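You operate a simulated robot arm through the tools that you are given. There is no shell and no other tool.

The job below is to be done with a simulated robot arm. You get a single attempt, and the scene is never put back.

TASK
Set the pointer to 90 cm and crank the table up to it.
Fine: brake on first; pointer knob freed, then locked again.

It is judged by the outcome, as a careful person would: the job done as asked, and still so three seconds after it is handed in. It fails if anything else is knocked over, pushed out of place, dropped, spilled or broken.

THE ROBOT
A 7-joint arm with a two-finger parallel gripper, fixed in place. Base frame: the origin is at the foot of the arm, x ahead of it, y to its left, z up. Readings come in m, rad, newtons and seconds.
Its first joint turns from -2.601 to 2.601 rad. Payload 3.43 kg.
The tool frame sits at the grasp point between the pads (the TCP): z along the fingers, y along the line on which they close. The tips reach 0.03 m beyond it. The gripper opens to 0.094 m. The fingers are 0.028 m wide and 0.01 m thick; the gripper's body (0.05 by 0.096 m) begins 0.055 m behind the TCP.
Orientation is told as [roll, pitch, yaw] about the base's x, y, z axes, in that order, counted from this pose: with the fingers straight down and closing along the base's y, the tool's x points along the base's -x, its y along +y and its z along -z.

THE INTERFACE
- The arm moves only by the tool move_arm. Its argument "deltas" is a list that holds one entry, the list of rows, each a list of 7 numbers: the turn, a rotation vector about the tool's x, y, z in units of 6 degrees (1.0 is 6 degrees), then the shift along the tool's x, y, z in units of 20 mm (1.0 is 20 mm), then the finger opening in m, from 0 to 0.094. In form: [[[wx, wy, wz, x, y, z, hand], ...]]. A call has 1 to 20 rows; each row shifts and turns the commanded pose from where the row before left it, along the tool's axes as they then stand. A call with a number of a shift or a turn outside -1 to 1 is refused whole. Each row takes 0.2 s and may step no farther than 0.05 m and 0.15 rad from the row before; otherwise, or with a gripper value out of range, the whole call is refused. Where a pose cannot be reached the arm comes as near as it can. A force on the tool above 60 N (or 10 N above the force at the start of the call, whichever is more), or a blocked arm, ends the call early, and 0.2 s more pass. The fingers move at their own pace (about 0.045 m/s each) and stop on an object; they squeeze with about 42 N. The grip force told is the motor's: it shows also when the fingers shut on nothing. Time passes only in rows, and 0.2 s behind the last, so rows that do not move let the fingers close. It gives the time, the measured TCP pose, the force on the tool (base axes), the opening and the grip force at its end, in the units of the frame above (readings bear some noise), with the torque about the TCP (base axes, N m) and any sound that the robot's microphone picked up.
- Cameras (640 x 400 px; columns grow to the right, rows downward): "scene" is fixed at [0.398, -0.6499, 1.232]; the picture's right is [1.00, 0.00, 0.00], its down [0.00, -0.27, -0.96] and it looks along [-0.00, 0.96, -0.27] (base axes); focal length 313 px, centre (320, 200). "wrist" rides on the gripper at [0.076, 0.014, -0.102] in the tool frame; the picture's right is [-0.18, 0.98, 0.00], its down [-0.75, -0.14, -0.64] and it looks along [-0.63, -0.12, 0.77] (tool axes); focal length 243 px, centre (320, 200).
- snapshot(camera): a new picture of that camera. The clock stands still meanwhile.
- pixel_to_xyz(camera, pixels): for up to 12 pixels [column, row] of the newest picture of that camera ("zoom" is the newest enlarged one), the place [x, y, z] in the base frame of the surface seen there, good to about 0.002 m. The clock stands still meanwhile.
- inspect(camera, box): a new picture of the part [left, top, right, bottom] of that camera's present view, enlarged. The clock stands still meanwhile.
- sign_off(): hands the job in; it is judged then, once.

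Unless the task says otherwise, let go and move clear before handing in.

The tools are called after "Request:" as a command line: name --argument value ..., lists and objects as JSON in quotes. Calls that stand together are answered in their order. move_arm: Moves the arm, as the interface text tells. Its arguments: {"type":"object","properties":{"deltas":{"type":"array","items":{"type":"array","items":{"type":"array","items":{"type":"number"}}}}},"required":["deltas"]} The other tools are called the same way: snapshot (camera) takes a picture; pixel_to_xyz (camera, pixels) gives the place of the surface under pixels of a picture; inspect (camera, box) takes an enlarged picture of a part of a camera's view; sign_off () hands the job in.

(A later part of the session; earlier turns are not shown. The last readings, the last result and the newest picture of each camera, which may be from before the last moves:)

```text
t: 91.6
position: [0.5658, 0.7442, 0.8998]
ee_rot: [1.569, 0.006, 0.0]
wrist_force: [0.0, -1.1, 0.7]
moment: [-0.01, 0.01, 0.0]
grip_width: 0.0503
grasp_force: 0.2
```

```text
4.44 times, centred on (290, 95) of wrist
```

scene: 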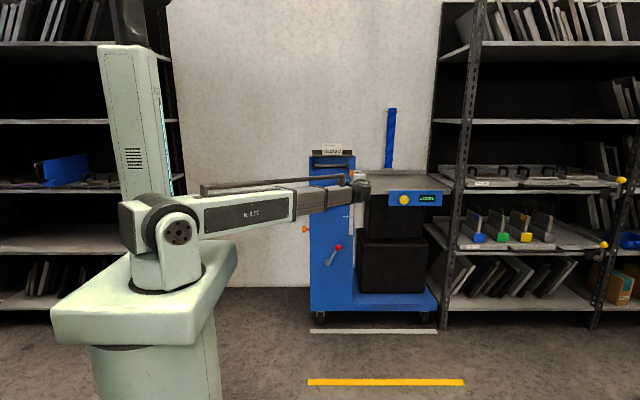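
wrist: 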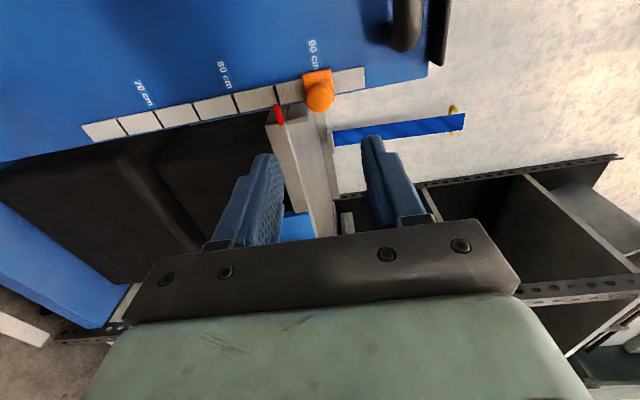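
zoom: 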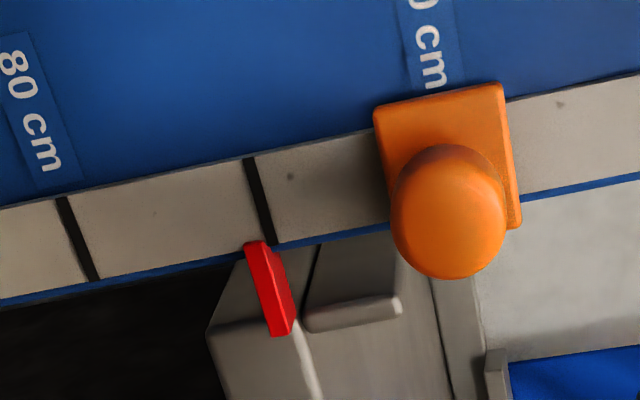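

The pointer stayed put after release. I'll go back diagonally to the open space left of the cart, then check the pointer with the scene camera.

Request:
move_arm --deltas '[[[0, 0, 0, 1, -0.777, 0, 0.07], [0, 0, 0, 1, -0.777, 0, 0.07], [0, 0, 0, 1, -0.777, 0, 0.07], [0, 0, 0, 1, -0.777, 0, 0.07], [0, 0, 0, 1, -0.777, 0, 0.07], [0, 0, 0, 1, -0.777, 0, 0.07], [0, 0, 0, 1, -0.777, 0, 0.07], [0, 0, 0, 1, -0.777, 0, 0.07], [0, 0, 0, 1, -0.777, 0, 0.07], [0, 0, 0, 1, -0.777, 0, 0.07], [0, 0, 0, 1, -0.777, 0, 0.07], [0, 0, 0, 1, -0.777, 0, 0.07], [0, 0, 0, 1, -0.777, 0, 0.07], [0, 0, 0, 1, -0.777, 0, 0.07], [0, 0, 0, 1, -0.777, 0, 0.07], [0, 0, 0, 1, -0.777, 0, 0.07], [0, 0, 0, 1, -0.777, 0, 0.07], [0, 0, 0, 1, -0.777, 0, 0.07]]]'

Request:
inspect --camera "scene" --box '[338, 160, 378, 185]'

Request:
inspect --camera "scene" --box '[290, 180, 370, 230]'

```text
t: 95.4
position: [0.1997, 0.7406, 0.6249]
ee_rot: [1.569, 0.005, 0.0]
wrist_force: [0.4, 0.0, -0.2]
moment: [0.03, -0.01, -0.02]
grip_width: 0.0702
grasp_force: 0.1
```

```text
16.00 times, centred on (358, 172) of scene
```

zoom: 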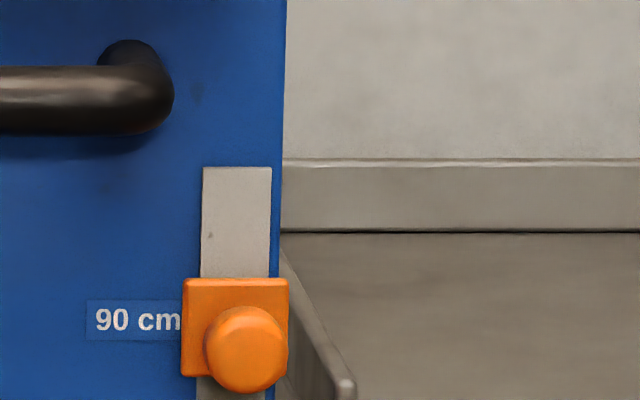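

```text
8.00 times, centred on (330, 205) of scene
```

zoom: 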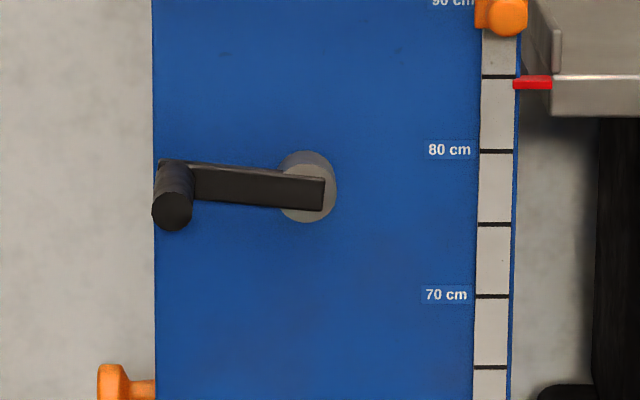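

Calibrated against the ticks, the pointer plate's centre (zoom row 327.5) is at 0.8997 m — 90 cm. Now I'll return to the side knob to lock it: roll down, then tip to +x.

Request:
move_arm --deltas '[[[1, 0, 0, 0, 0, 0, 0.07], [1, 0, 0, 0, 0, 0, 0.07], [1, 0, 0, 0, 0, 0, 0.07], [1, 0, 0, 0, 0, 0, 0.07], [1, 0, 0, 0, 0, 0, 0.07], [1, 0, 0, 0, 0, 0, 0.07], [1, 0, 0, 0, 0, 0, 0.07], [1, 0, 0, 0, 0, 0, 0.07], [1, 0, 0, 0, 0, 0, 0.07], [1, 0, 0, 0, 0, 0, 0.07], [1, 0, 0, 0, 0, 0, 0.07], [1, 0, 0, 0, 0, 0, 0.07], [1, 0, 0, 0, 0, 0, 0.07], [1, 0, 0, 0, 0, 0, 0.07], [1, 0, 0, 0, 0, 0, 0.07], [0, 0, 0, 0, 0, 0, 0.07]]]'

Request:
move_arm --deltas '[[[0, -1, 0, 0, 0, 0, 0.07], [0, -1, 0, 0, 0, 0, 0.07], [0, -1, 0, 0, 0, 0, 0.07], [0, -1, 0, 0, 0, 0, 0.07], [0, -1, 0, 0, 0, 0, 0.07], [0, -1, 0, 0, 0, 0, 0.07], [0, -1, 0, 0, 0, 0, 0.07], [0, -1, 0, 0, 0, 0, 0.07], [0, -1, 0, 0, 0, 0, 0.07], [0, -1, 0, 0, 0, 0, 0.07], [0, -1, 0, 0, 0, 0, 0.07], [0, -1, 0, 0, 0, 0, 0.07], [0, -1, 0, 0, 0, 0, 0.07], [0, -1, 0, 0, 0, 0, 0.07], [0, -1, 0, 0, 0, 0, 0.07], [0, 0, 0, 0, 0, 0, 0.07]]]'

```text
t: 98.8
position: [0.2018, 0.7424, 0.6247]
ee_rot: [-0.004, 0.005, -0.001]
wrist_force: [-0.3, 0.6, 0.0]
moment: [-0.02, 0.0, -0.04]
grip_width: 0.0699
grasp_force: 0.1
```

```text
t: 102.2
position: [0.2015, 0.742, 0.6239]
ee_rot: [-0.209, -1.566, 0.211]
wrist_force: [-1.0, 0.5, 0.2]
moment: [0.02, 0.01, 0.01]
grip_width: 0.07
grasp_force: 0.0
```

The tool faces +x again. I'll roll it −90° (as when I released the knob) and slide over to the knob's axis.

Request:
move_arm --deltas '[[[0, 0, -1, 0, 0, 0, 0.07], [0, 0, -1, 0, 0, 0, 0.07], [0, 0, -1, 0, 0, 0, 0.07], [0, 0, -1, 0, 0, 0, 0.07], [0, 0, -1, 0, 0, 0, 0.07], [0, 0, -1, 0, 0, 0, 0.07], [0, 0, -1, 0, 0, 0, 0.07], [0, 0, -1, 0, 0, 0, 0.07], [0, 0, -1, 0, 0, 0, 0.07], [0, 0, -1, 0, 0, 0, 0.07], [0, 0, -1, 0, 0, 0, 0.07], [0, 0, -1, 0, 0, 0, 0.07], [0, 0, -1, 0, 0, 0, 0.07], [0, 0, -1, 0, 0, 0, 0.07], [0, 0, -1, 0, 0, 0, 0.07], [0, 0, 0, 0, 0, 0, 0.07]]]'

Request:
move_arm --deltas '[[[0, 0, 0, -1, 0.2, 0, 0.07], [0, 0, 0, -1, 0, 0, 0.07], [0, 0, 0, -1, 0, 0, 0.07], [0, 0, 0, -1, 0, 0, 0.07], [0, 0, 0, -1, 0, 0, 0.07], [0, 0, 0, -1, 0, 0, 0.07], [0, 0, 0, -1, 0, 0, 0.07], [0, 0, 0, -1, 0, 0, 0.07], [0, 0, 0, -1, 0, 0, 0.07], [0, 0, 0, -1, 0, 0, 0.07], [0, 0, 0, -0.9, 0, 0, 0.07], [0, 0, 0, 0, 0, 0, 0.07]]]'

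Request:
snapshot --camera "wrist"

```text
t: 105.6
position: [0.2025, 0.7421, 0.625]
ee_rot: [-1.564, 0.003, 1.572]
wrist_force: [0.1, 0.6, 0.3]
moment: [0.0, 0.02, 0.01]
grip_width: 0.0701
grasp_force: 0.0
```

```text
t: 108.2
position: [0.2019, 0.9595, 0.6212]
ee_rot: [-1.568, 0.002, 1.571]
wrist_force: [0.5, 0.1, 0.5]
moment: [-0.01, -0.05, 0.03]
grip_width: 0.0699
grasp_force: 0.1
```

```text
taken
```

wrist: 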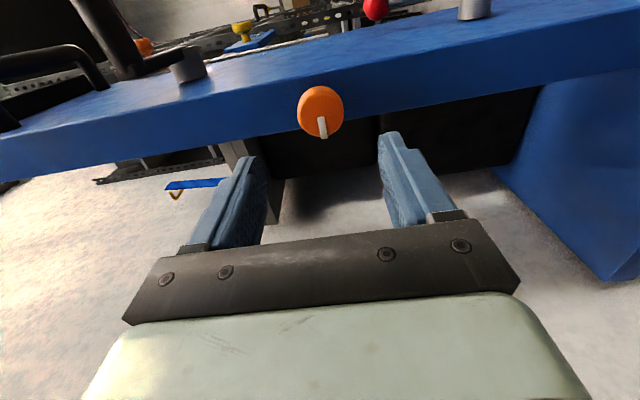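

The knob at (321,110) has its mark pointing to +y (down in this view), and I'm aligned at (0.202, 0.9595, 0.621). I'll advance and close on it.

Request:
move_arm --deltas '[[[0, 0, 0, 0, 0, 1, 0.07], [0, 0, 0, 0, 0, 1, 0.07], [0, 0, 0, 0, 0, 1, 0.07], [0, 0, 0, 0, 0, 1, 0.07], [0, 0, 0, 0, 0.03, 1, 0.07], [0, 0, 0, 0, 0, 0, 0.07]]]'

Request:
move_arm --deltas '[[[0, 0, 0, 0, 0, 0, 0.03], [0, 0, 0, 0, 0, 0, 0.03], [0, 0, 0, 0, 0, 0, 0.03], [0, 0, 0, 0, 0, 0, 0.03], [0, 0, 0, 0, 0, 0, 0.03]]]'

Request:
snapshot --camera "wrist"

```text
t: 109.6
position: [0.3023, 0.96, 0.6174]
ee_rot: [-1.566, 0.001, 1.57]
wrist_force: [-0.9, -0.1, 0.8]
moment: [-0.02, 0.03, 0.0]
grip_width: 0.0701
grasp_force: 0.0
```

```text
t: 110.8
position: [0.3043, 0.9606, 0.6198]
ee_rot: [-1.568, 0.001, 1.571]
wrist_force: [4.5, 3.8, 20.1]
moment: [-0.03, -0.36, -0.19]
grip_width: 0.0395
grasp_force: 44.9
```

```text
taken
```

wrist: 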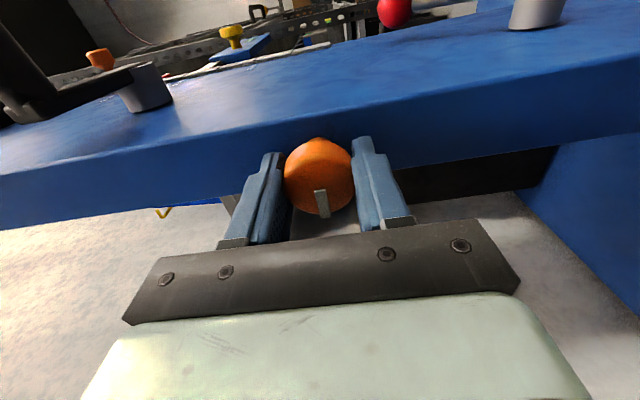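

The knob is held with a 20 N vertical load; I'll relieve that and start turning clockwise (to lock).

Request:
move_arm --deltas '[[[0, 0, 0, 0, -0.06, 0, 0.03], [0, 0, 0, 0, 0, 0, 0.03]]]'

Request:
move_arm --deltas '[[[0, 0, 1, 0, 0, 0, 0.03], [0, 0, 1, 0, 0, 0, 0.03], [0, 0, 1, 0, 0, 0, 0.03], [0, 0, 1, 0, 0, 0, 0.03], [0, 0, 1, 0, 0, 0, 0.03], [0, 0, 0, 0, 0, 0, 0.03]]]'

Request:
snapshot --camera "wrist"

```text
t: 111.4
position: [0.3033, 0.9594, 0.6202]
ee_rot: [-1.565, -0.001, 1.57]
wrist_force: [5.0, 9.4, 16.7]
moment: [-0.02, -0.36, -0.57]
grip_width: 0.0395
grasp_force: 45.1
```

```text
t: 112.8
position: [0.3026, 0.9592, 0.6192]
ee_rot: [-1.566, -0.523, 1.568]
wrist_force: [9.9, 8.4, 13.8]
moment: [0.02, -0.52, 0.68]
grip_width: 0.0395
grasp_force: 44.8
```

```text
taken
```

wrist: 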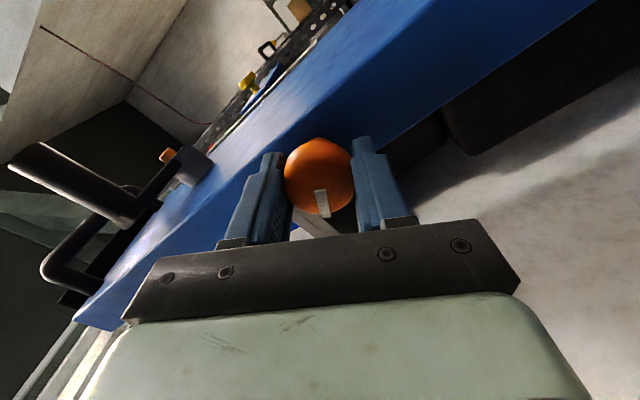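

The knob turned 30° clockwise with the grip (mark steady at (318,192)) and loads are modest. I'll continue clockwise.

Request:
move_arm --deltas '[[[0, 0, 1, 0, 0, 0, 0.03], [0, 0, 1, 0, 0, 0, 0.03], [0, 0, 1, 0, 0, 0, 0.03], [0, 0, 1, 0, 0, 0, 0.03], [0, 0, 1, 0, 0, 0, 0.03], [0, 0, 0, 0, 0, 0, 0.03]]]'

Request:
move_arm --deltas '[[[0, 0, 1, 0, 0, 0, 0.03], [0, 0, 1, 0, 0, 0, 0.03], [0, 0, 1, 0, 0, 0, 0.03], [0, 0, 1, 0, 0, 0, 0.03], [0, 0, 0, 0, 0, 0, 0.03]]]'

Request:
snapshot --camera "wrist"

```text
t: 114.2
position: [0.3015, 0.9593, 0.6217]
ee_rot: [-1.557, -1.046, 1.559]
wrist_force: [10.9, 3.5, 11.5]
moment: [-0.03, -0.24, 0.24]
grip_width: 0.0393
grasp_force: 44.6
```

```text
t: 115.4
position: [0.3022, 0.9591, 0.621]
ee_rot: [-1.523, -1.467, 1.522]
wrist_force: [23.7, 10.3, 15.2]
moment: [0.04, -0.19, 0.17]
grip_width: 0.0395
grasp_force: 45.0
```

```text
taken
```

wrist: 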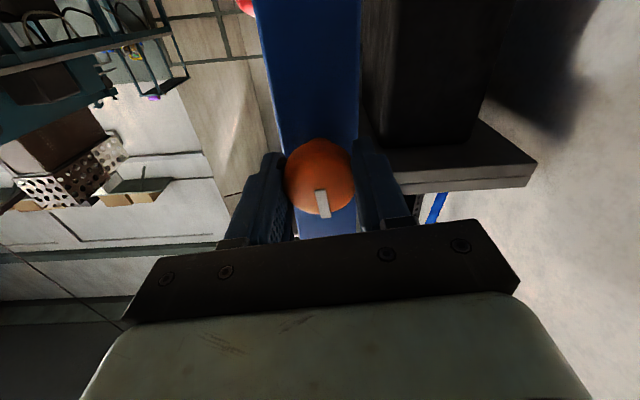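

The knob has turned 84° clockwise so far. I'll ease the axial load and turn the last few degrees in half steps, feeling for the stop.

Request:
move_arm --deltas '[[[0, 0, 0.5, 0, 0, 0.05, 0.03], [0, 0, 0.5, 0, 0, 0, 0.03], [0, 0, 0.5, 0, 0, 0, 0.03], [0, 0, 0.5, 0, 0, 0, 0.03], [0, 0, 0, 0, 0, 0, 0.03]]]'

Request:
snapshot --camera "wrist"

```text
t: 116.6
position: [0.303, 0.959, 0.6185]
ee_rot: [1.501, -1.466, -1.501]
wrist_force: [-10.1, -3.2, 4.0]
moment: [-0.38, -0.51, -0.08]
grip_width: 0.0394
grasp_force: 44.5
```

```text
taken
```

wrist: 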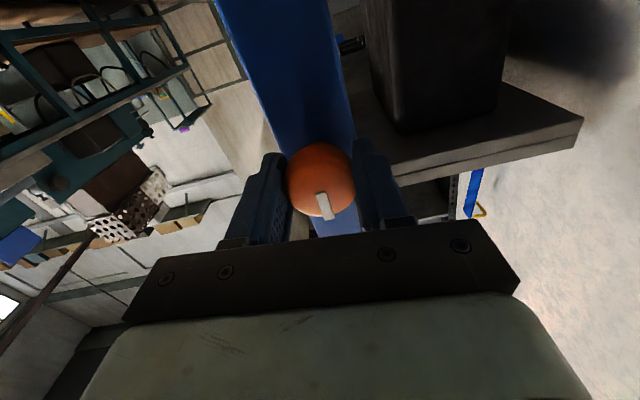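

A resisting torque (−0.38 N·m) has appeared and the mark starts to lag in the grip, so the clockwise stop is reached. One more 6° nudge to be sure it's seated.

Request:
move_arm --deltas '[[[0, 0, 0.5, 0, 0, 0, 0.03], [0, 0, 0.5, 0, 0, 0, 0.03], [0, 0, 0, 0, 0, 0, 0.03]]]'

Request:
snapshot --camera "wrist"

```text
t: 117.4
position: [0.3023, 0.9604, 0.6188]
ee_rot: [1.533, -1.362, -1.536]
wrist_force: [-16.6, -4.8, -3.8]
moment: [-0.76, 0.3, -0.2]
grip_width: 0.0392
grasp_force: 44.7
```

```text
taken
```

wrist: 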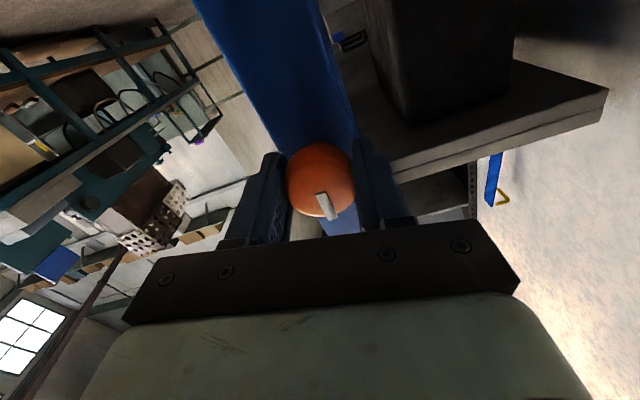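

The torque rose to −0.76 N·m and the mark lags, so the knob is firmly at its lock stop. I'll release and back out.

Request:
move_arm --deltas '[[[0, 0, 0, 0, 0, 0, 0.07], [0, 0, 0, 0, 0, 0, 0.07], [0, 0, 0, 0, 0, 0, 0.07], [0, 0, 0, 0, 0, -1, 0.07], [0, 0, 0, 0, 0, -1, 0.07], [0, 0, 0, 0, 0, -1, 0.07], [0, 0, 0, 0, 0, -1, 0.07], [0, 0, 0, 0, 0, -1, 0.07], [0, 0, -1, 0, 0, 0, 0.07], [0, 0, -1, 0, 0, 0, 0.07], [0, 0, 0, 0, 0, 0, 0.07]]]'

Request:
snapshot --camera "wrist"

Request:
inspect --camera "wrist" --box '[280, 75, 360, 145]'

Request:
inspect --camera "scene" --box '[338, 160, 378, 185]'

Request:
inspect --camera "scene" --box '[290, 180, 370, 230]'

```text
t: 119.8
position: [0.202, 0.9613, 0.6211]
ee_rot: [-0.404, -1.563, 0.406]
wrist_force: [-0.1, 0.6, 0.7]
moment: [0.04, -0.01, -0.02]
grip_width: 0.07
grasp_force: 0.0
```

```text
taken
```

wrist: 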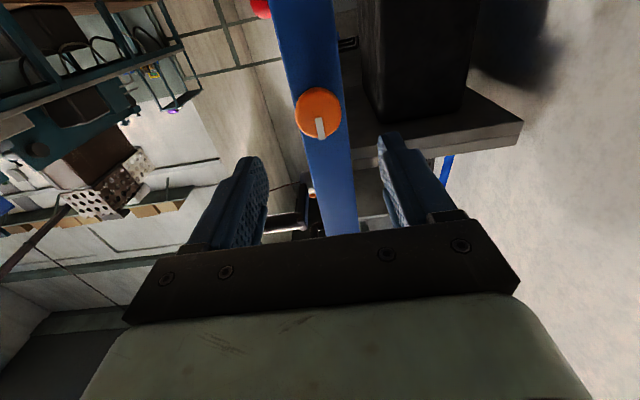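

```text
5.71 times, centred on (320, 110) of wrist
```

zoom: 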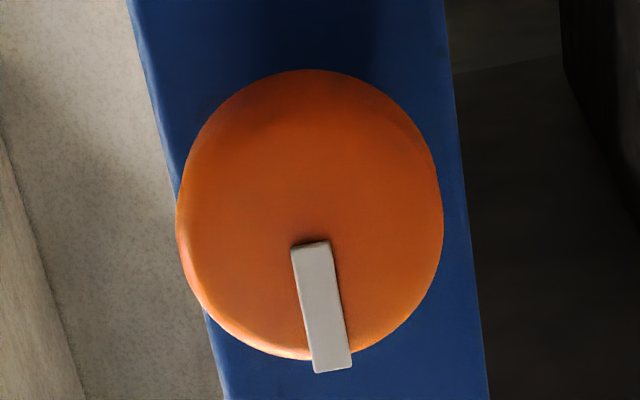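

```text
16.00 times, centred on (358, 172) of scene
```

zoom: 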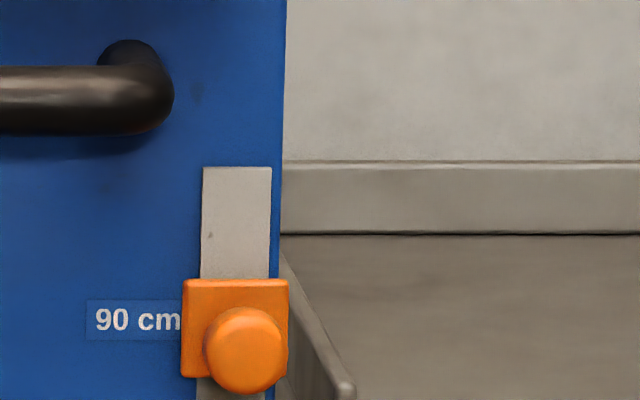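

```text
8.00 times, centred on (330, 205) of scene
```

zoom: 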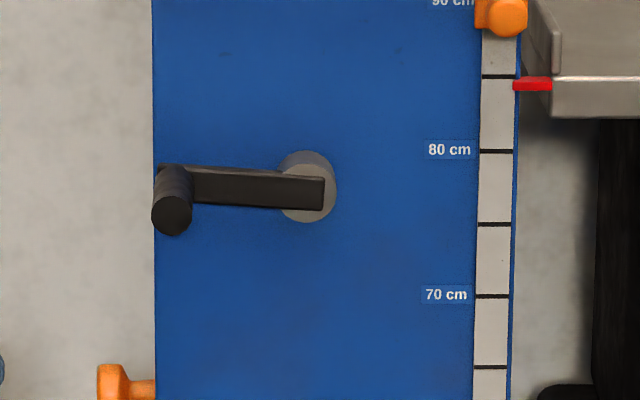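

The knob's mark points up again as at the start, and the pointer is still at 90 cm (plate rows 279–377). The table creeps down very slowly (crank handle drops as it does), so the crank raises the table when its left-hand handle goes up; I'll move back and turn to face the crank.

Request:
move_arm --deltas '[[[0, 0, 0, 0, -1, 0, 0.07], [0, 0, 0, 0, -1, 0, 0.07], [0, 0, 0, 0, -1, 0, 0.07], [0, 0, 0, 0, -1, 0, 0.07], [0, 0, 0, 0, -1, 0, 0.07], [0, 0, 0, 0, -1, 0, 0.07], [0, 0, 0, 0, -1, 0, 0.07], [0, 0, 0, 0, -1, 0, 0.07], [0, 0, 0, 0, -1, 0, 0.07], [0, 0, 0, 0, -1, 0, 0.07], [0, 0, 0, 0, -1, 0, 0.07]]]'

Request:
move_arm --deltas '[[[0, 1, 0, 0, 0, 0, 0.07], [0, 1, 0, 0, 0, 0, 0.07], [0, 1, 0, 0, 0, 0, 0.07], [0, 1, 0, 0, 0, 0, 0.07], [0, 1, 0, 0, 0, 0, 0.07], [0, 1, 0, 0, 0, 0, 0.07], [0, 1, 0, 0, 0, 0, 0.07], [0, 1, 0, 0, 0, 0, 0.07], [0, 1, 0, 0, 0, 0, 0.07], [0, 1, 0, 0, 0, 0, 0.07], [0, 1, 0, 0, 0, 0, 0.07], [0, 1, 0, 0, 0, 0, 0.07], [0, 1, 0, 0, 0, 0, 0.07], [0, 1, 0, 0, 0, 0, 0.07], [0, 1, 0, 0, 0, 0, 0.07]]]'

Request:
move_arm --deltas '[[[-1, 0, 0, 0, 0, 0, 0.07], [-1, 0, 0, 0, 0, 0, 0.07], [-1, 0, 0, 0, 0, 0, 0.07], [-1, 0, 0, 0, 0, 0, 0.07], [-1, 0, 0, 0, 0, 0, 0.07], [-1, 0, 0, 0, 0, 0, 0.07], [-1, 0, 0, 0, 0, 0, 0.07], [-1, 0, 0, 0, 0, 0, 0.07], [-1, 0, 0, 0, 0, 0, 0.07], [-1, 0, 0, 0, 0, 0, 0.07], [-1, 0, 0, 0, 0, 0, 0.07], [-1, 0, 0, 0, 0, 0, 0.07], [-1, 0, 0, 0, 0, 0, 0.07], [-1, 0, 0, 0, 0, 0, 0.07], [-1, 0, 0, 0, 0, 0, 0.07]]]'

```text
t: 122.2
position: [0.2029, 0.7414, 0.6217]
ee_rot: [-0.134, -1.563, 0.135]
wrist_force: [0.1, 0.0, -0.4]
moment: [0.01, -0.01, 0.0]
grip_width: 0.0701
grasp_force: 0.0
```

```text
t: 125.4
position: [0.2027, 0.7401, 0.6213]
ee_rot: [0.0, 0.006, -0.001]
wrist_force: [-0.3, 0.3, -0.9]
moment: [-0.03, -0.01, -0.01]
grip_width: 0.0697
grasp_force: 0.0
```

```text
t: 128.6
position: [0.2033, 0.7405, 0.6204]
ee_rot: [1.569, 0.004, -0.002]
wrist_force: [-0.1, 0.4, 0.5]
moment: [0.03, -0.02, 0.02]
grip_width: 0.0703
grasp_force: 0.1
```

The tool faces +y again at (0.203, 0.741, 0.620). I'll rise to crank height and look at the handle.

Request:
move_arm --deltas '[[[0, 0, 0, -0.5, 1, 0, 0.07], [0, 0, 0, -0.5, 1, 0, 0.07], [0, 0, 0, -0.5, 1, 0, 0.07], [0, 0, 0, -0.5, 1, 0, 0.07], [0, 0, 0, -0.5, 1, 0, 0.07], [0, 0, 0, -0.5, 1, 0, 0.07], [0, 0, 0, -0.5, 1, 0, 0.07], [0, 0, 0, -0.5, 1, 0, 0.07]]]'

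Request:
snapshot --camera "wrist"

Request:
snapshot --camera "scene"

Request:
inspect --camera "scene" --box '[290, 180, 370, 230]'

```text
t: 130.4
position: [0.2856, 0.7414, 0.7809]
ee_rot: [1.569, 0.006, 0.001]
wrist_force: [1.0, -0.5, 0.3]
moment: [0.01, 0.0, 0.03]
grip_width: 0.07
grasp_force: 0.1
```

```text
taken
```

wrist: 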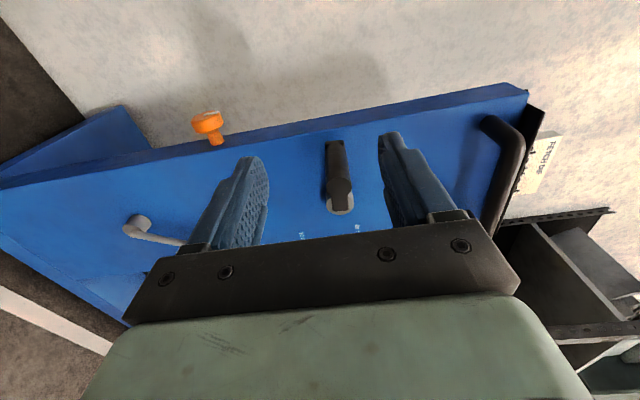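

```text
taken
```

scene: 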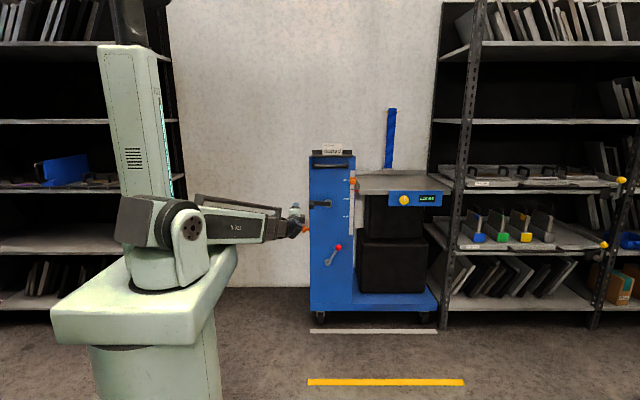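

```text
8.00 times, centred on (330, 205) of scene
```

zoom: 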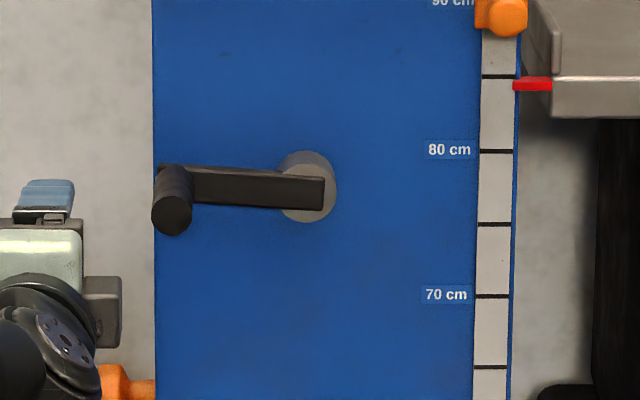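

The crank's handle end is at wrist pixel (340,190) and scene zoom (172,212). I'll measure the handle and the hub from both pictures.

Request:
pixel_to_xyz --camera "zoom" --pixels '[[172, 214], [160, 214], [184, 214], [172, 230], [172, 190], [172, 175], [240, 186], [318, 195], [310, 195], [325, 180], [330, 190]]'

Request:
inspect --camera "wrist" --box '[300, 130, 380, 220]'

Request:
pixel_to_xyz --camera "wrist" --pixels '[[340, 192], [330, 192], [350, 192], [340, 182], [340, 203], [334, 160], [343, 206], [330, 208], [352, 200]]'

```text
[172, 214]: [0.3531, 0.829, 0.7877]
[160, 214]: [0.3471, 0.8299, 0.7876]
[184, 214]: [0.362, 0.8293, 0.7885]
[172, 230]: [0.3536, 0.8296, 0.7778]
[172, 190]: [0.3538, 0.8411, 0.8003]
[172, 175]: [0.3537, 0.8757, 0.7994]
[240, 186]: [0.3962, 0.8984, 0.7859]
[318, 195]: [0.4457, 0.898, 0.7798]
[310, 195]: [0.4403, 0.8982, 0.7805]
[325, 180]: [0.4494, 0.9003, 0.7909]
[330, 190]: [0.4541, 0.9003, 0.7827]
```

```text
4.44 times, centred on (340, 175) of wrist
```

zoom: 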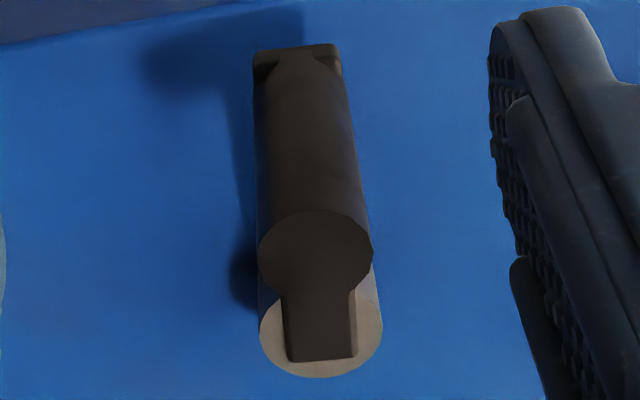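

```text
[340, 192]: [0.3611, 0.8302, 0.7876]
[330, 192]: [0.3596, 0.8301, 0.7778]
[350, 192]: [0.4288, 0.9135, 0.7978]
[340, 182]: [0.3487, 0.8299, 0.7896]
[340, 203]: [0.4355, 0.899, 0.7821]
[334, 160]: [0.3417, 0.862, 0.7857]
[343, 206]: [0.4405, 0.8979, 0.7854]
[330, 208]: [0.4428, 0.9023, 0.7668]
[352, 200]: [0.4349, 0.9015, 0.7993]
```

The handle's centre is about (0.354, 0.829–0.89, 0.788) and the hub about (0.44, –, 0.78), radius ≈0.087. I'll line up and straddle the handle with the fingers above and below.

Request:
move_arm --deltas '[[[0, 0, 0, -0.86, 0.09, 0, 0.05], [0, 0, 0, -0.86, 0.09, 0, 0.05], [0, 0, 0, -0.86, 0.09, 0, 0.05], [0, 0, 0, -0.86, 0.09, 0, 0.05], [0, 0, 0, 0, 0, 1, 0.05], [0, 0, 0, 0, 0, 1, 0.05], [0, 0, 0, 0, 0, 0, 0.05]]]'

Request:
snapshot --camera "wrist"

```text
t: 132.0
position: [0.3535, 0.7794, 0.7877]
ee_rot: [1.566, 0.006, 0.0]
wrist_force: [-0.3, -0.1, 0.1]
moment: [-0.03, -0.01, -0.02]
grip_width: 0.0501
grasp_force: 0.1
```

```text
taken
```

wrist: 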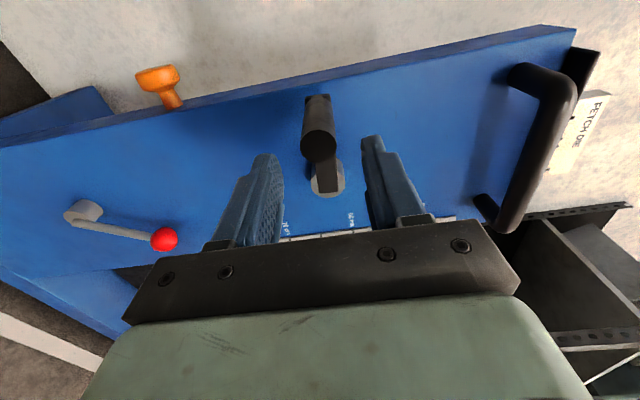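

The handle end at (318,143) is centred between the finger tips. I'll advance 7 cm and close.

Request:
move_arm --deltas '[[[0, 0, 0, 0, 0, 0.9, 0.05], [0, 0, 0, 0, 0, 0.9, 0.05], [0, 0, 0, 0, 0, 0.9, 0.05], [0, 0, 0, 0, 0, 0.8, 0.05], [0, 0, 0, 0, 0, 0, 0.05]]]'

Request:
snapshot --camera "wrist"

Request:
move_arm --deltas '[[[0, 0, 0, 0, 0, 0, 0.015], [0, 0, 0, 0, 0, 0, 0.015], [0, 0, 0, 0, 0, 0, 0.015], [0, 0, 0, 0, 0, 0, 0.015]]]'

Request:
snapshot --camera "wrist"

```text
t: 133.2
position: [0.3538, 0.8506, 0.7882]
ee_rot: [1.568, 0.005, 0.0]
wrist_force: [0.1, -0.5, 0.5]
moment: [-0.01, 0.02, -0.02]
grip_width: 0.0496
grasp_force: 0.0
```

```text
taken
```

wrist: 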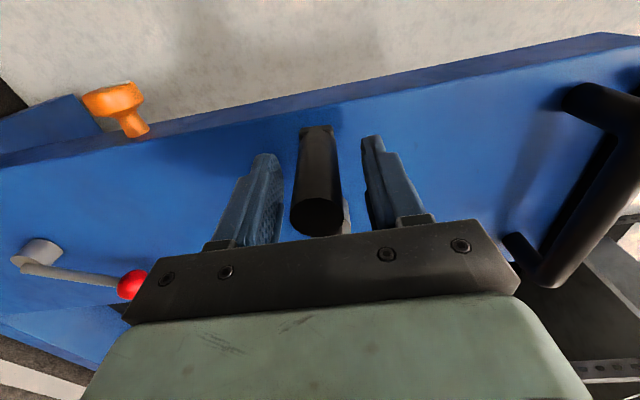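

```text
t: 134.2
position: [0.3522, 0.8493, 0.7868]
ee_rot: [1.568, 0.004, 0.0]
wrist_force: [-3.4, -0.6, -9.2]
moment: [0.92, 0.49, -0.51]
grip_width: 0.0259
grasp_force: 44.9
```

```text
taken
```

wrist: 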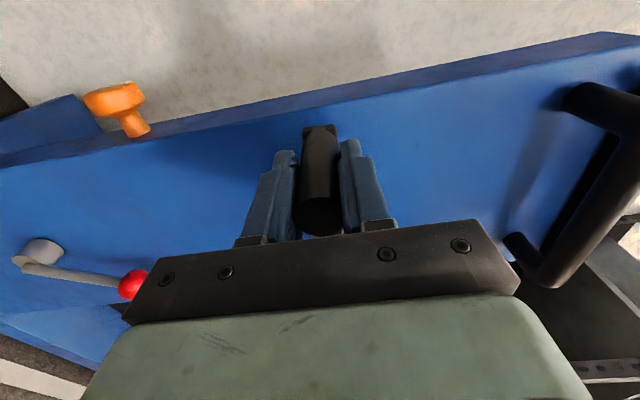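

The handle is gripped (width 0.0259 m). I'll start turning clockwise along the crank's arc — 12° first — and watch the force and the table.

Request:
move_arm --deltas '[[[0, 0, 0.5, -0.03, 0.23, 0, 0.015], [0, 0, 0.5, -0.03, 0.23, 0, 0.015], [0, 0, 0.5, -0.03, 0.23, 0, 0.015], [0, 0, 0.5, -0.03, 0.23, 0, 0.015], [0, 0, 0, 0, 0, 0, 0.015]]]'

Request:
snapshot --camera "wrist"

Request:
inspect --camera "scene" --box '[290, 170, 370, 220]'

```text
t: 135.4
position: [0.356, 0.8505, 0.8036]
ee_rot: [1.567, 0.217, 0.0]
wrist_force: [-6.1, 2.9, 0.8]
moment: [0.18, -0.09, -0.83]
grip_width: 0.0259
grasp_force: 45.0
```

```text
taken
```

wrist: 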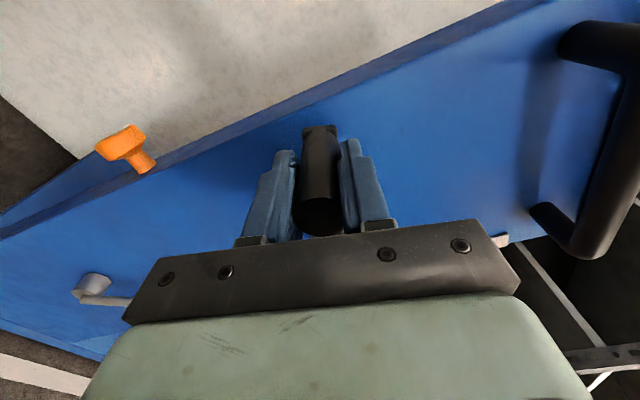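

```text
8.00 times, centred on (330, 195) of scene
```

zoom: 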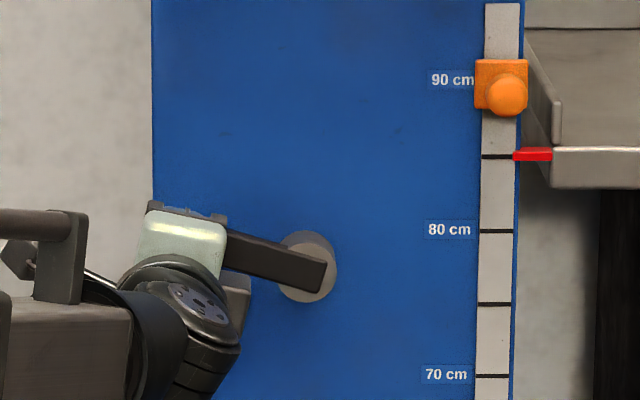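

The crank turned about 12° and the red tab rose from row-equivalent 190.6 to 189.3 px (about 7 mm), now just above 85 cm with low force. I'll continue clockwise 30°.

Request:
move_arm --deltas '[[[0, 0, 1, -0.06, 0.455, 0, 0.015], [0, 0, 1, -0.06, 0.455, 0, 0.015], [0, 0, 1, -0.06, 0.455, 0, 0.015], [0, 0, 1, -0.06, 0.455, 0, 0.015], [0, 0, 1, -0.06, 0.455, 0, 0.015], [0, 0, 0, 0, 0, 0, 0.015]]]'

Request:
snapshot --camera "wrist"

Request:
inspect --camera "scene" --box '[290, 170, 370, 220]'

```text
t: 136.8
position: [0.3811, 0.8496, 0.8432]
ee_rot: [1.57, 0.741, -0.003]
wrist_force: [-0.5, -0.8, -4.5]
moment: [0.96, 0.19, 0.92]
grip_width: 0.0262
grasp_force: 45.0
```

```text
taken
```

wrist: 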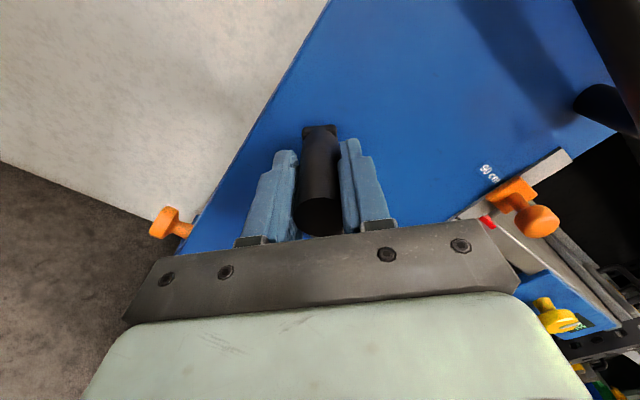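

```text
8.00 times, centred on (330, 195) of scene
```

zoom: 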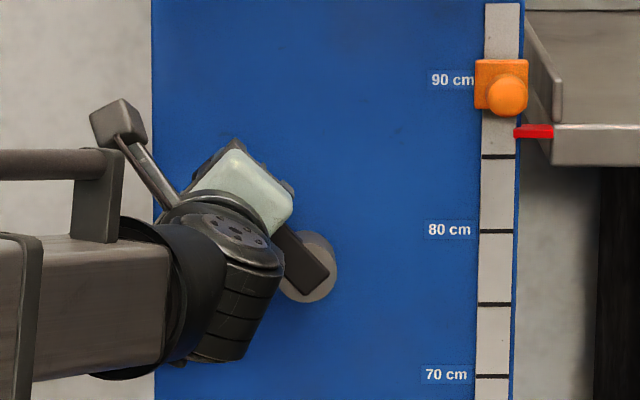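

The tab is now at about 86.7 cm (zoom row 131.5, between ticks at 156.5 and ~81), and forces remain low. I'll continue another 30°.

Request:
move_arm --deltas '[[[0, 0, 1, -0.06, 0.455, 0, 0.015], [0, 0, 1, -0.06, 0.455, 0, 0.015], [0, 0, 1, -0.06, 0.455, 0, 0.015], [0, 0, 1, -0.06, 0.455, 0, 0.015], [0, 0, 1, -0.06, 0.455, 0, 0.015], [0, 0, 0, 0, 0, 0, 0.015]]]'

Request:
snapshot --camera "wrist"

Request:
inspect --camera "scene" --box '[290, 170, 370, 220]'

```text
t: 138.2
position: [0.4201, 0.8495, 0.865]
ee_rot: [1.57, 1.264, -0.001]
wrist_force: [2.5, 7.2, 6.6]
moment: [-0.32, -0.2, 0.16]
grip_width: 0.0259
grasp_force: 44.5
```

```text
taken
```

wrist: 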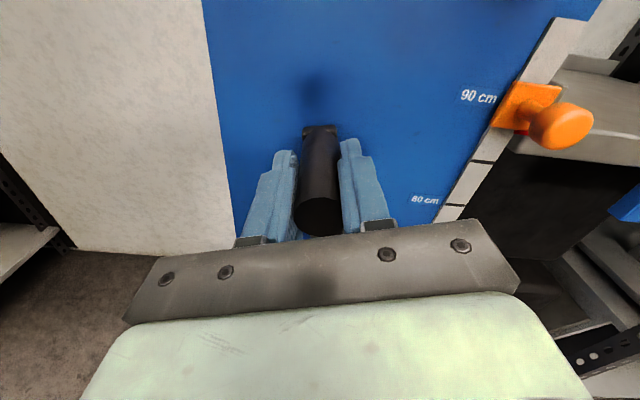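

```text
8.00 times, centred on (330, 195) of scene
```

zoom: 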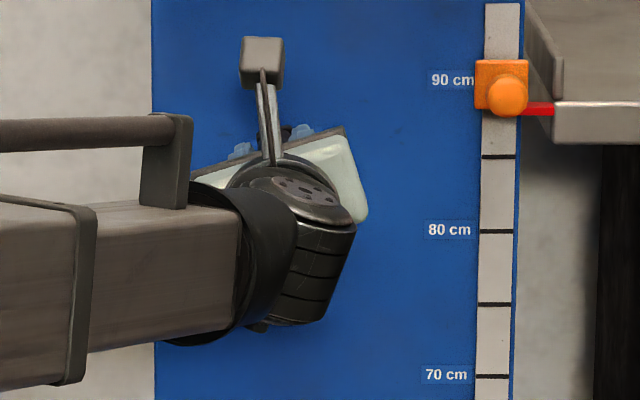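

The tab is now at about 88.15 cm (zoom row 109), just under the pointer plate's lower edge. I'll go on in small steps, watching for any contact between tab and plate.

Request:
move_arm --deltas '[[[0, 0, 0.5, -0.03, 0.228, 0, 0.015], [0, 0, 0.5, -0.03, 0.228, 0, 0.015], [0, 0, 0, 0, 0, 0, 0.015]]]'

Request:
move_arm --deltas '[[[0, 0, 0.5, -0.03, 0.228, 0, 0.015], [0, 0, 0.5, -0.03, 0.228, 0, 0.015], [0, 0, 0, 0, 0, 0, 0.015]]]'

Request:
inspect --camera "scene" --box '[338, 160, 378, 185]'

Request:
snapshot --camera "wrist"

```text
t: 139.0
position: [0.4277, 0.8503, 0.8663]
ee_rot: [1.568, 1.367, -0.003]
wrist_force: [-5.0, 9.8, 13.8]
moment: [-1.03, 0.22, -0.51]
grip_width: 0.0263
grasp_force: 45.1
```

```text
t: 139.8
position: [0.437, 0.8497, 0.8671]
ee_rot: [1.574, 1.474, 0.003]
wrist_force: [-0.7, -2.1, 19.2]
moment: [0.16, 0.02, 0.63]
grip_width: 0.026
grasp_force: 44.6
```

```text
16.00 times, centred on (358, 172) of scene
```

zoom: 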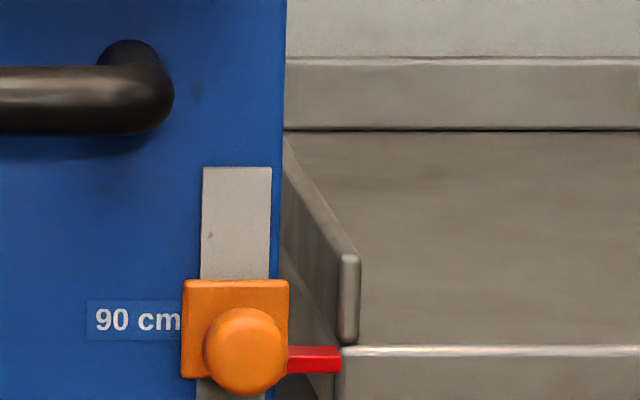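

```text
taken
```

wrist: 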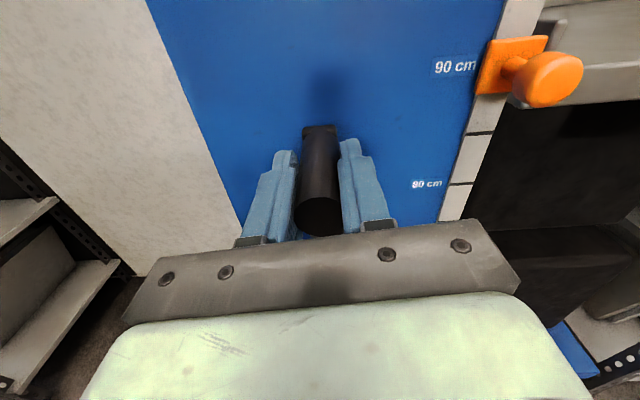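

The tab slid past the plate's edge without obstruction (tab at zoom rows 346–373, still below the 90 line at 322). I'll take a high zoom to learn the tab's exact edges.

Request:
inspect --camera "scene" --box '[350, 176, 366, 186]'

Request:
pixel_to_xyz --camera "zoom" --pixels '[[420, 260], [420, 280], [420, 300], [420, 240], [400, 250], [520, 260], [520, 290], [520, 235], [600, 230], [600, 260]]'

```text
16.00 times, centred on (358, 181) of scene
```

zoom: 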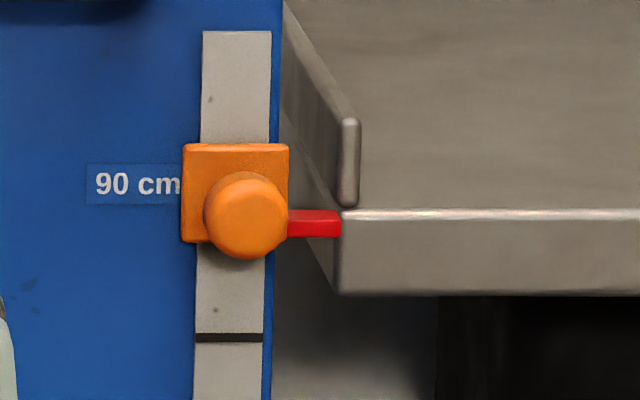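

```text
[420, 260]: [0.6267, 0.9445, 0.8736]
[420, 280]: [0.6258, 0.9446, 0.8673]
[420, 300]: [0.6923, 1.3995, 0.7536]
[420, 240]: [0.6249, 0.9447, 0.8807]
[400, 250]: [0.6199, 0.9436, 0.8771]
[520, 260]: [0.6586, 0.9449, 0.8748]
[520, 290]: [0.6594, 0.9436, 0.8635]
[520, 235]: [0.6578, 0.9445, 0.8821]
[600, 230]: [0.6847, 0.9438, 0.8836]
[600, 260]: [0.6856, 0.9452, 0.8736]
```

Now I can see the tab's front face at rows about 220–237 and the table's top edge at about row 209. I'll measure these points directly.

Request:
pixel_to_xyz --camera "zoom" --pixels '[[315, 213], [315, 217], [315, 221], [315, 225], [315, 229], [315, 233], [315, 236], [450, 210], [450, 200], [450, 215], [230, 338], [192, 195]]'

```text
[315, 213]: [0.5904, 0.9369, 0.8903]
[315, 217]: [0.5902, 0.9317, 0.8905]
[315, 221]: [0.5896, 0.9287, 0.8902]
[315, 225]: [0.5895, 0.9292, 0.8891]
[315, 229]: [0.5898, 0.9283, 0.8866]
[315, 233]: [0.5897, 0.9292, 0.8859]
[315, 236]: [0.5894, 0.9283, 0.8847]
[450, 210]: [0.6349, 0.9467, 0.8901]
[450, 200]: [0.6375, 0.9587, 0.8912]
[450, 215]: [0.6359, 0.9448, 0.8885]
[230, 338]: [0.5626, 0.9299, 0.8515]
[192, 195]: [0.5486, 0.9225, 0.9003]
```

Calibrated to the 85 cm tick, the tab's top edge (flush with the table top) is at about 88.9 cm; about 1.1–1.2 cm remain. I'll ease the radial load and turn about 18° more.

Request:
move_arm --deltas '[[[0, 0, 0.5, 0.03, 0.23, 0, 0.015], [0, 0, 0.5, -0.015, 0.23, 0, 0.015], [0, 0, 0.5, -0.02, 0.23, 0, 0.015], [0, 0, 0.5, -0.02, 0.23, 0, 0.015], [0, 0, 0.5, -0.02, 0.23, 0, 0.015], [0, 0, 0.5, -0.02, 0.23, 0, 0.015], [0, 0, 0, 0, 0, 0, 0.015]]]'

Request:
inspect --camera "scene" --box '[350, 176, 366, 186]'

Request:
snapshot --camera "wrist"

```text
t: 141.4
position: [0.4669, 0.8502, 0.8638]
ee_rot: [-1.561, 1.354, -3.134]
wrist_force: [-5.0, -4.9, -4.3]
moment: [0.54, 0.41, 0.5]
grip_width: 0.0259
grasp_force: 44.7
```

```text
16.00 times, centred on (358, 181) of scene
```

zoom: 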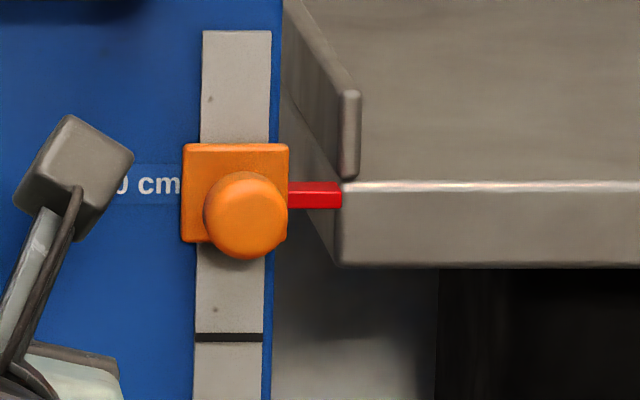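

```text
taken
```

wrist: 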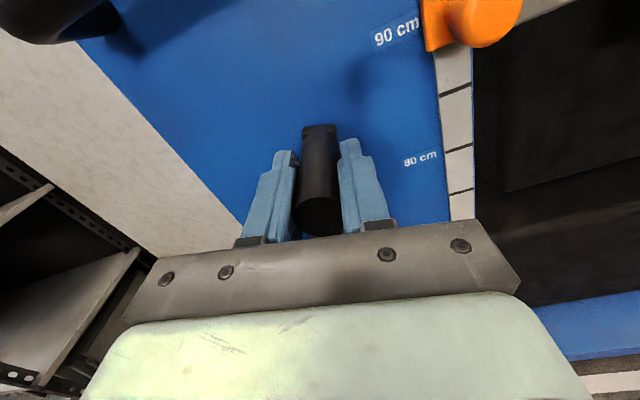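

The tab now spans rows 182–208, with the 90 cm level expected at about row 186. I'll measure the tab's edges again.

Request:
pixel_to_xyz --camera "zoom" --pixels '[[315, 184], [315, 187], [315, 190], [315, 193], [315, 196], [315, 199], [315, 202], [315, 206], [450, 188], [450, 178], [230, 338], [192, 192]]'

Request:
pixel_to_xyz --camera "zoom" --pixels '[[222, 338], [240, 338], [250, 338], [210, 338], [230, 336], [230, 340], [188, 160], [188, 180], [188, 200], [188, 220], [188, 147], [188, 238]]'

```text
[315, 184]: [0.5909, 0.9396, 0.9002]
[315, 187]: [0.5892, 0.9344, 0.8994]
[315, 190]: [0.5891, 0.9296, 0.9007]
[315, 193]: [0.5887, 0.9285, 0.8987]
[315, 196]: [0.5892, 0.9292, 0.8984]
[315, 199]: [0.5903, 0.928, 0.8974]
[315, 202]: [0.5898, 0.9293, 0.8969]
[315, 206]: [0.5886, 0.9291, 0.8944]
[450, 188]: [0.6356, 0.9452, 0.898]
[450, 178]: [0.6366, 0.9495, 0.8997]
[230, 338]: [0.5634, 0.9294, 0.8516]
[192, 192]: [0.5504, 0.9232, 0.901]
```

```text
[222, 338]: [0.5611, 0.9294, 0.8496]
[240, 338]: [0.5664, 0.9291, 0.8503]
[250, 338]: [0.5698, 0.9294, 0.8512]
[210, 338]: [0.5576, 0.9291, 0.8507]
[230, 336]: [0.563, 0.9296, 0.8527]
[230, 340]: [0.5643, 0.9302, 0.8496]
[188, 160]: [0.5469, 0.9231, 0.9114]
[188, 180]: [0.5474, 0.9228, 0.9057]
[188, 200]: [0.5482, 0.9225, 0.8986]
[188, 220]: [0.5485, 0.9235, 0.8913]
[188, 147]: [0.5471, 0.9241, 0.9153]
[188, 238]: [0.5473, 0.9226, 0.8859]
```

The table top is now at about 89.9 cm and the tab's middle at about 89.6 cm. I'll raise it about 1.7 mm more so the tab sits squarely at the pointer's line.

Request:
move_arm --deltas '[[[0, 0, 0.3, -0.01, 0.14, 0, 0.015], [0, 0, 0.3, -0.01, 0.14, 0, 0.015], [0, 0, 0, 0, 0, 0, 0.015], [0, 0, 0, 0, 0, 0, 0.015]]]'

Request:
inspect --camera "scene" --box '[350, 176, 366, 186]'

Request:
pixel_to_xyz --camera "zoom" --pixels '[[315, 175], [315, 178], [315, 181], [315, 184], [315, 187], [315, 190], [315, 193], [315, 196], [315, 199], [450, 178], [450, 170], [450, 160]]'

```text
t: 142.4
position: [0.4711, 0.8508, 0.8607]
ee_rot: [-1.561, 1.294, -3.134]
wrist_force: [-8.8, -2.9, -12.3]
moment: [0.86, 0.22, 0.15]
grip_width: 0.0261
grasp_force: 44.8
```

```text
16.00 times, centred on (358, 181) of scene
```

zoom: 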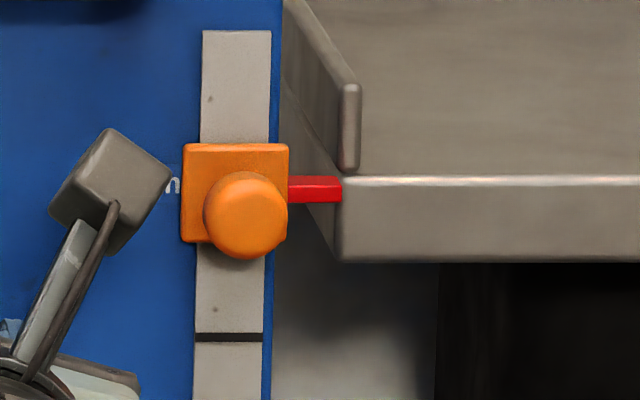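

```text
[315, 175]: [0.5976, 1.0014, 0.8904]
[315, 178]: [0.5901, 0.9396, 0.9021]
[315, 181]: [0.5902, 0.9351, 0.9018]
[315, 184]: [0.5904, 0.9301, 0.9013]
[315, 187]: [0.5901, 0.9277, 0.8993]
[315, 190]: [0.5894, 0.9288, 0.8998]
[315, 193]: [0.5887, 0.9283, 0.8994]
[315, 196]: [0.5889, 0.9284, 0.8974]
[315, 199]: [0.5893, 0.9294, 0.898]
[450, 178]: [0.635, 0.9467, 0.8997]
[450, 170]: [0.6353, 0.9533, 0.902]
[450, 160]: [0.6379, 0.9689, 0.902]
```

The table top now reads about 0.901 and the tab's middle about 0.898 — level with the pointer at 90 cm. I'll let go of the crank and back straight out.

Request:
move_arm --deltas '[[[0, 0, 0, 0, 0, 0, 0.05], [0, 0, 0, 0, 0, 0, 0.05], [0, 0, 0, 0, 0, 0, 0.05], [0, 0, 0, 0, 0, -1, 0.05], [0, 0, 0, 0, 0, -1, 0.05], [0, 0, 0, 0, 0, -1, 0.05], [0, 0, 0, 0, 0, -1, 0.05], [0, 0, 0, 0, 0, -1, 0.05]]]'

Request:
inspect --camera "scene" --box '[350, 176, 366, 186]'

Request:
snapshot --camera "wrist"

Request:
snapshot --camera "scene"

```text
t: 144.2
position: [0.4724, 0.7504, 0.8632]
ee_rot: [-1.564, 1.292, -3.137]
wrist_force: [-0.9, 1.2, -0.1]
moment: [0.01, 0.02, 0.04]
grip_width: 0.0497
grasp_force: 0.0
```

```text
16.00 times, centred on (358, 181) of scene
```

zoom: 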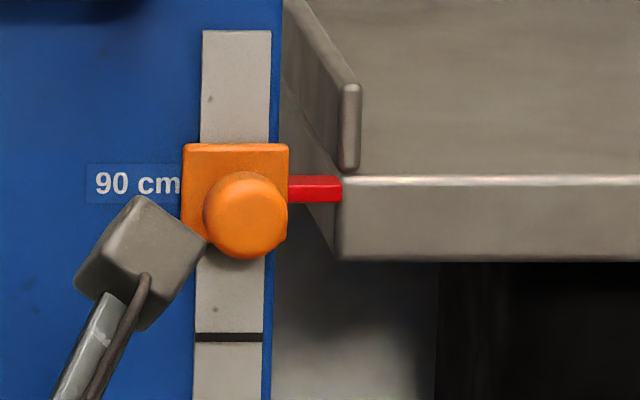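

```text
taken
```

wrist: 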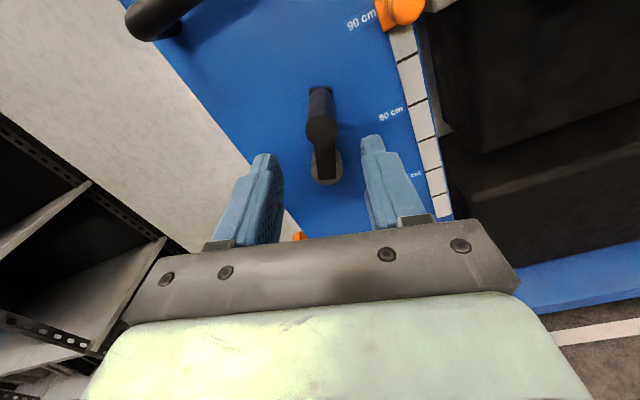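

```text
taken
```

scene: 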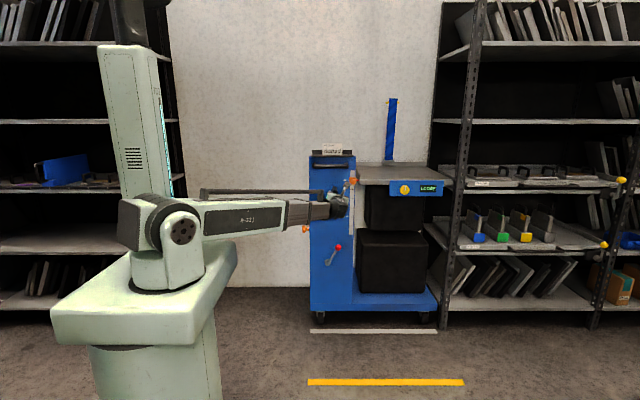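

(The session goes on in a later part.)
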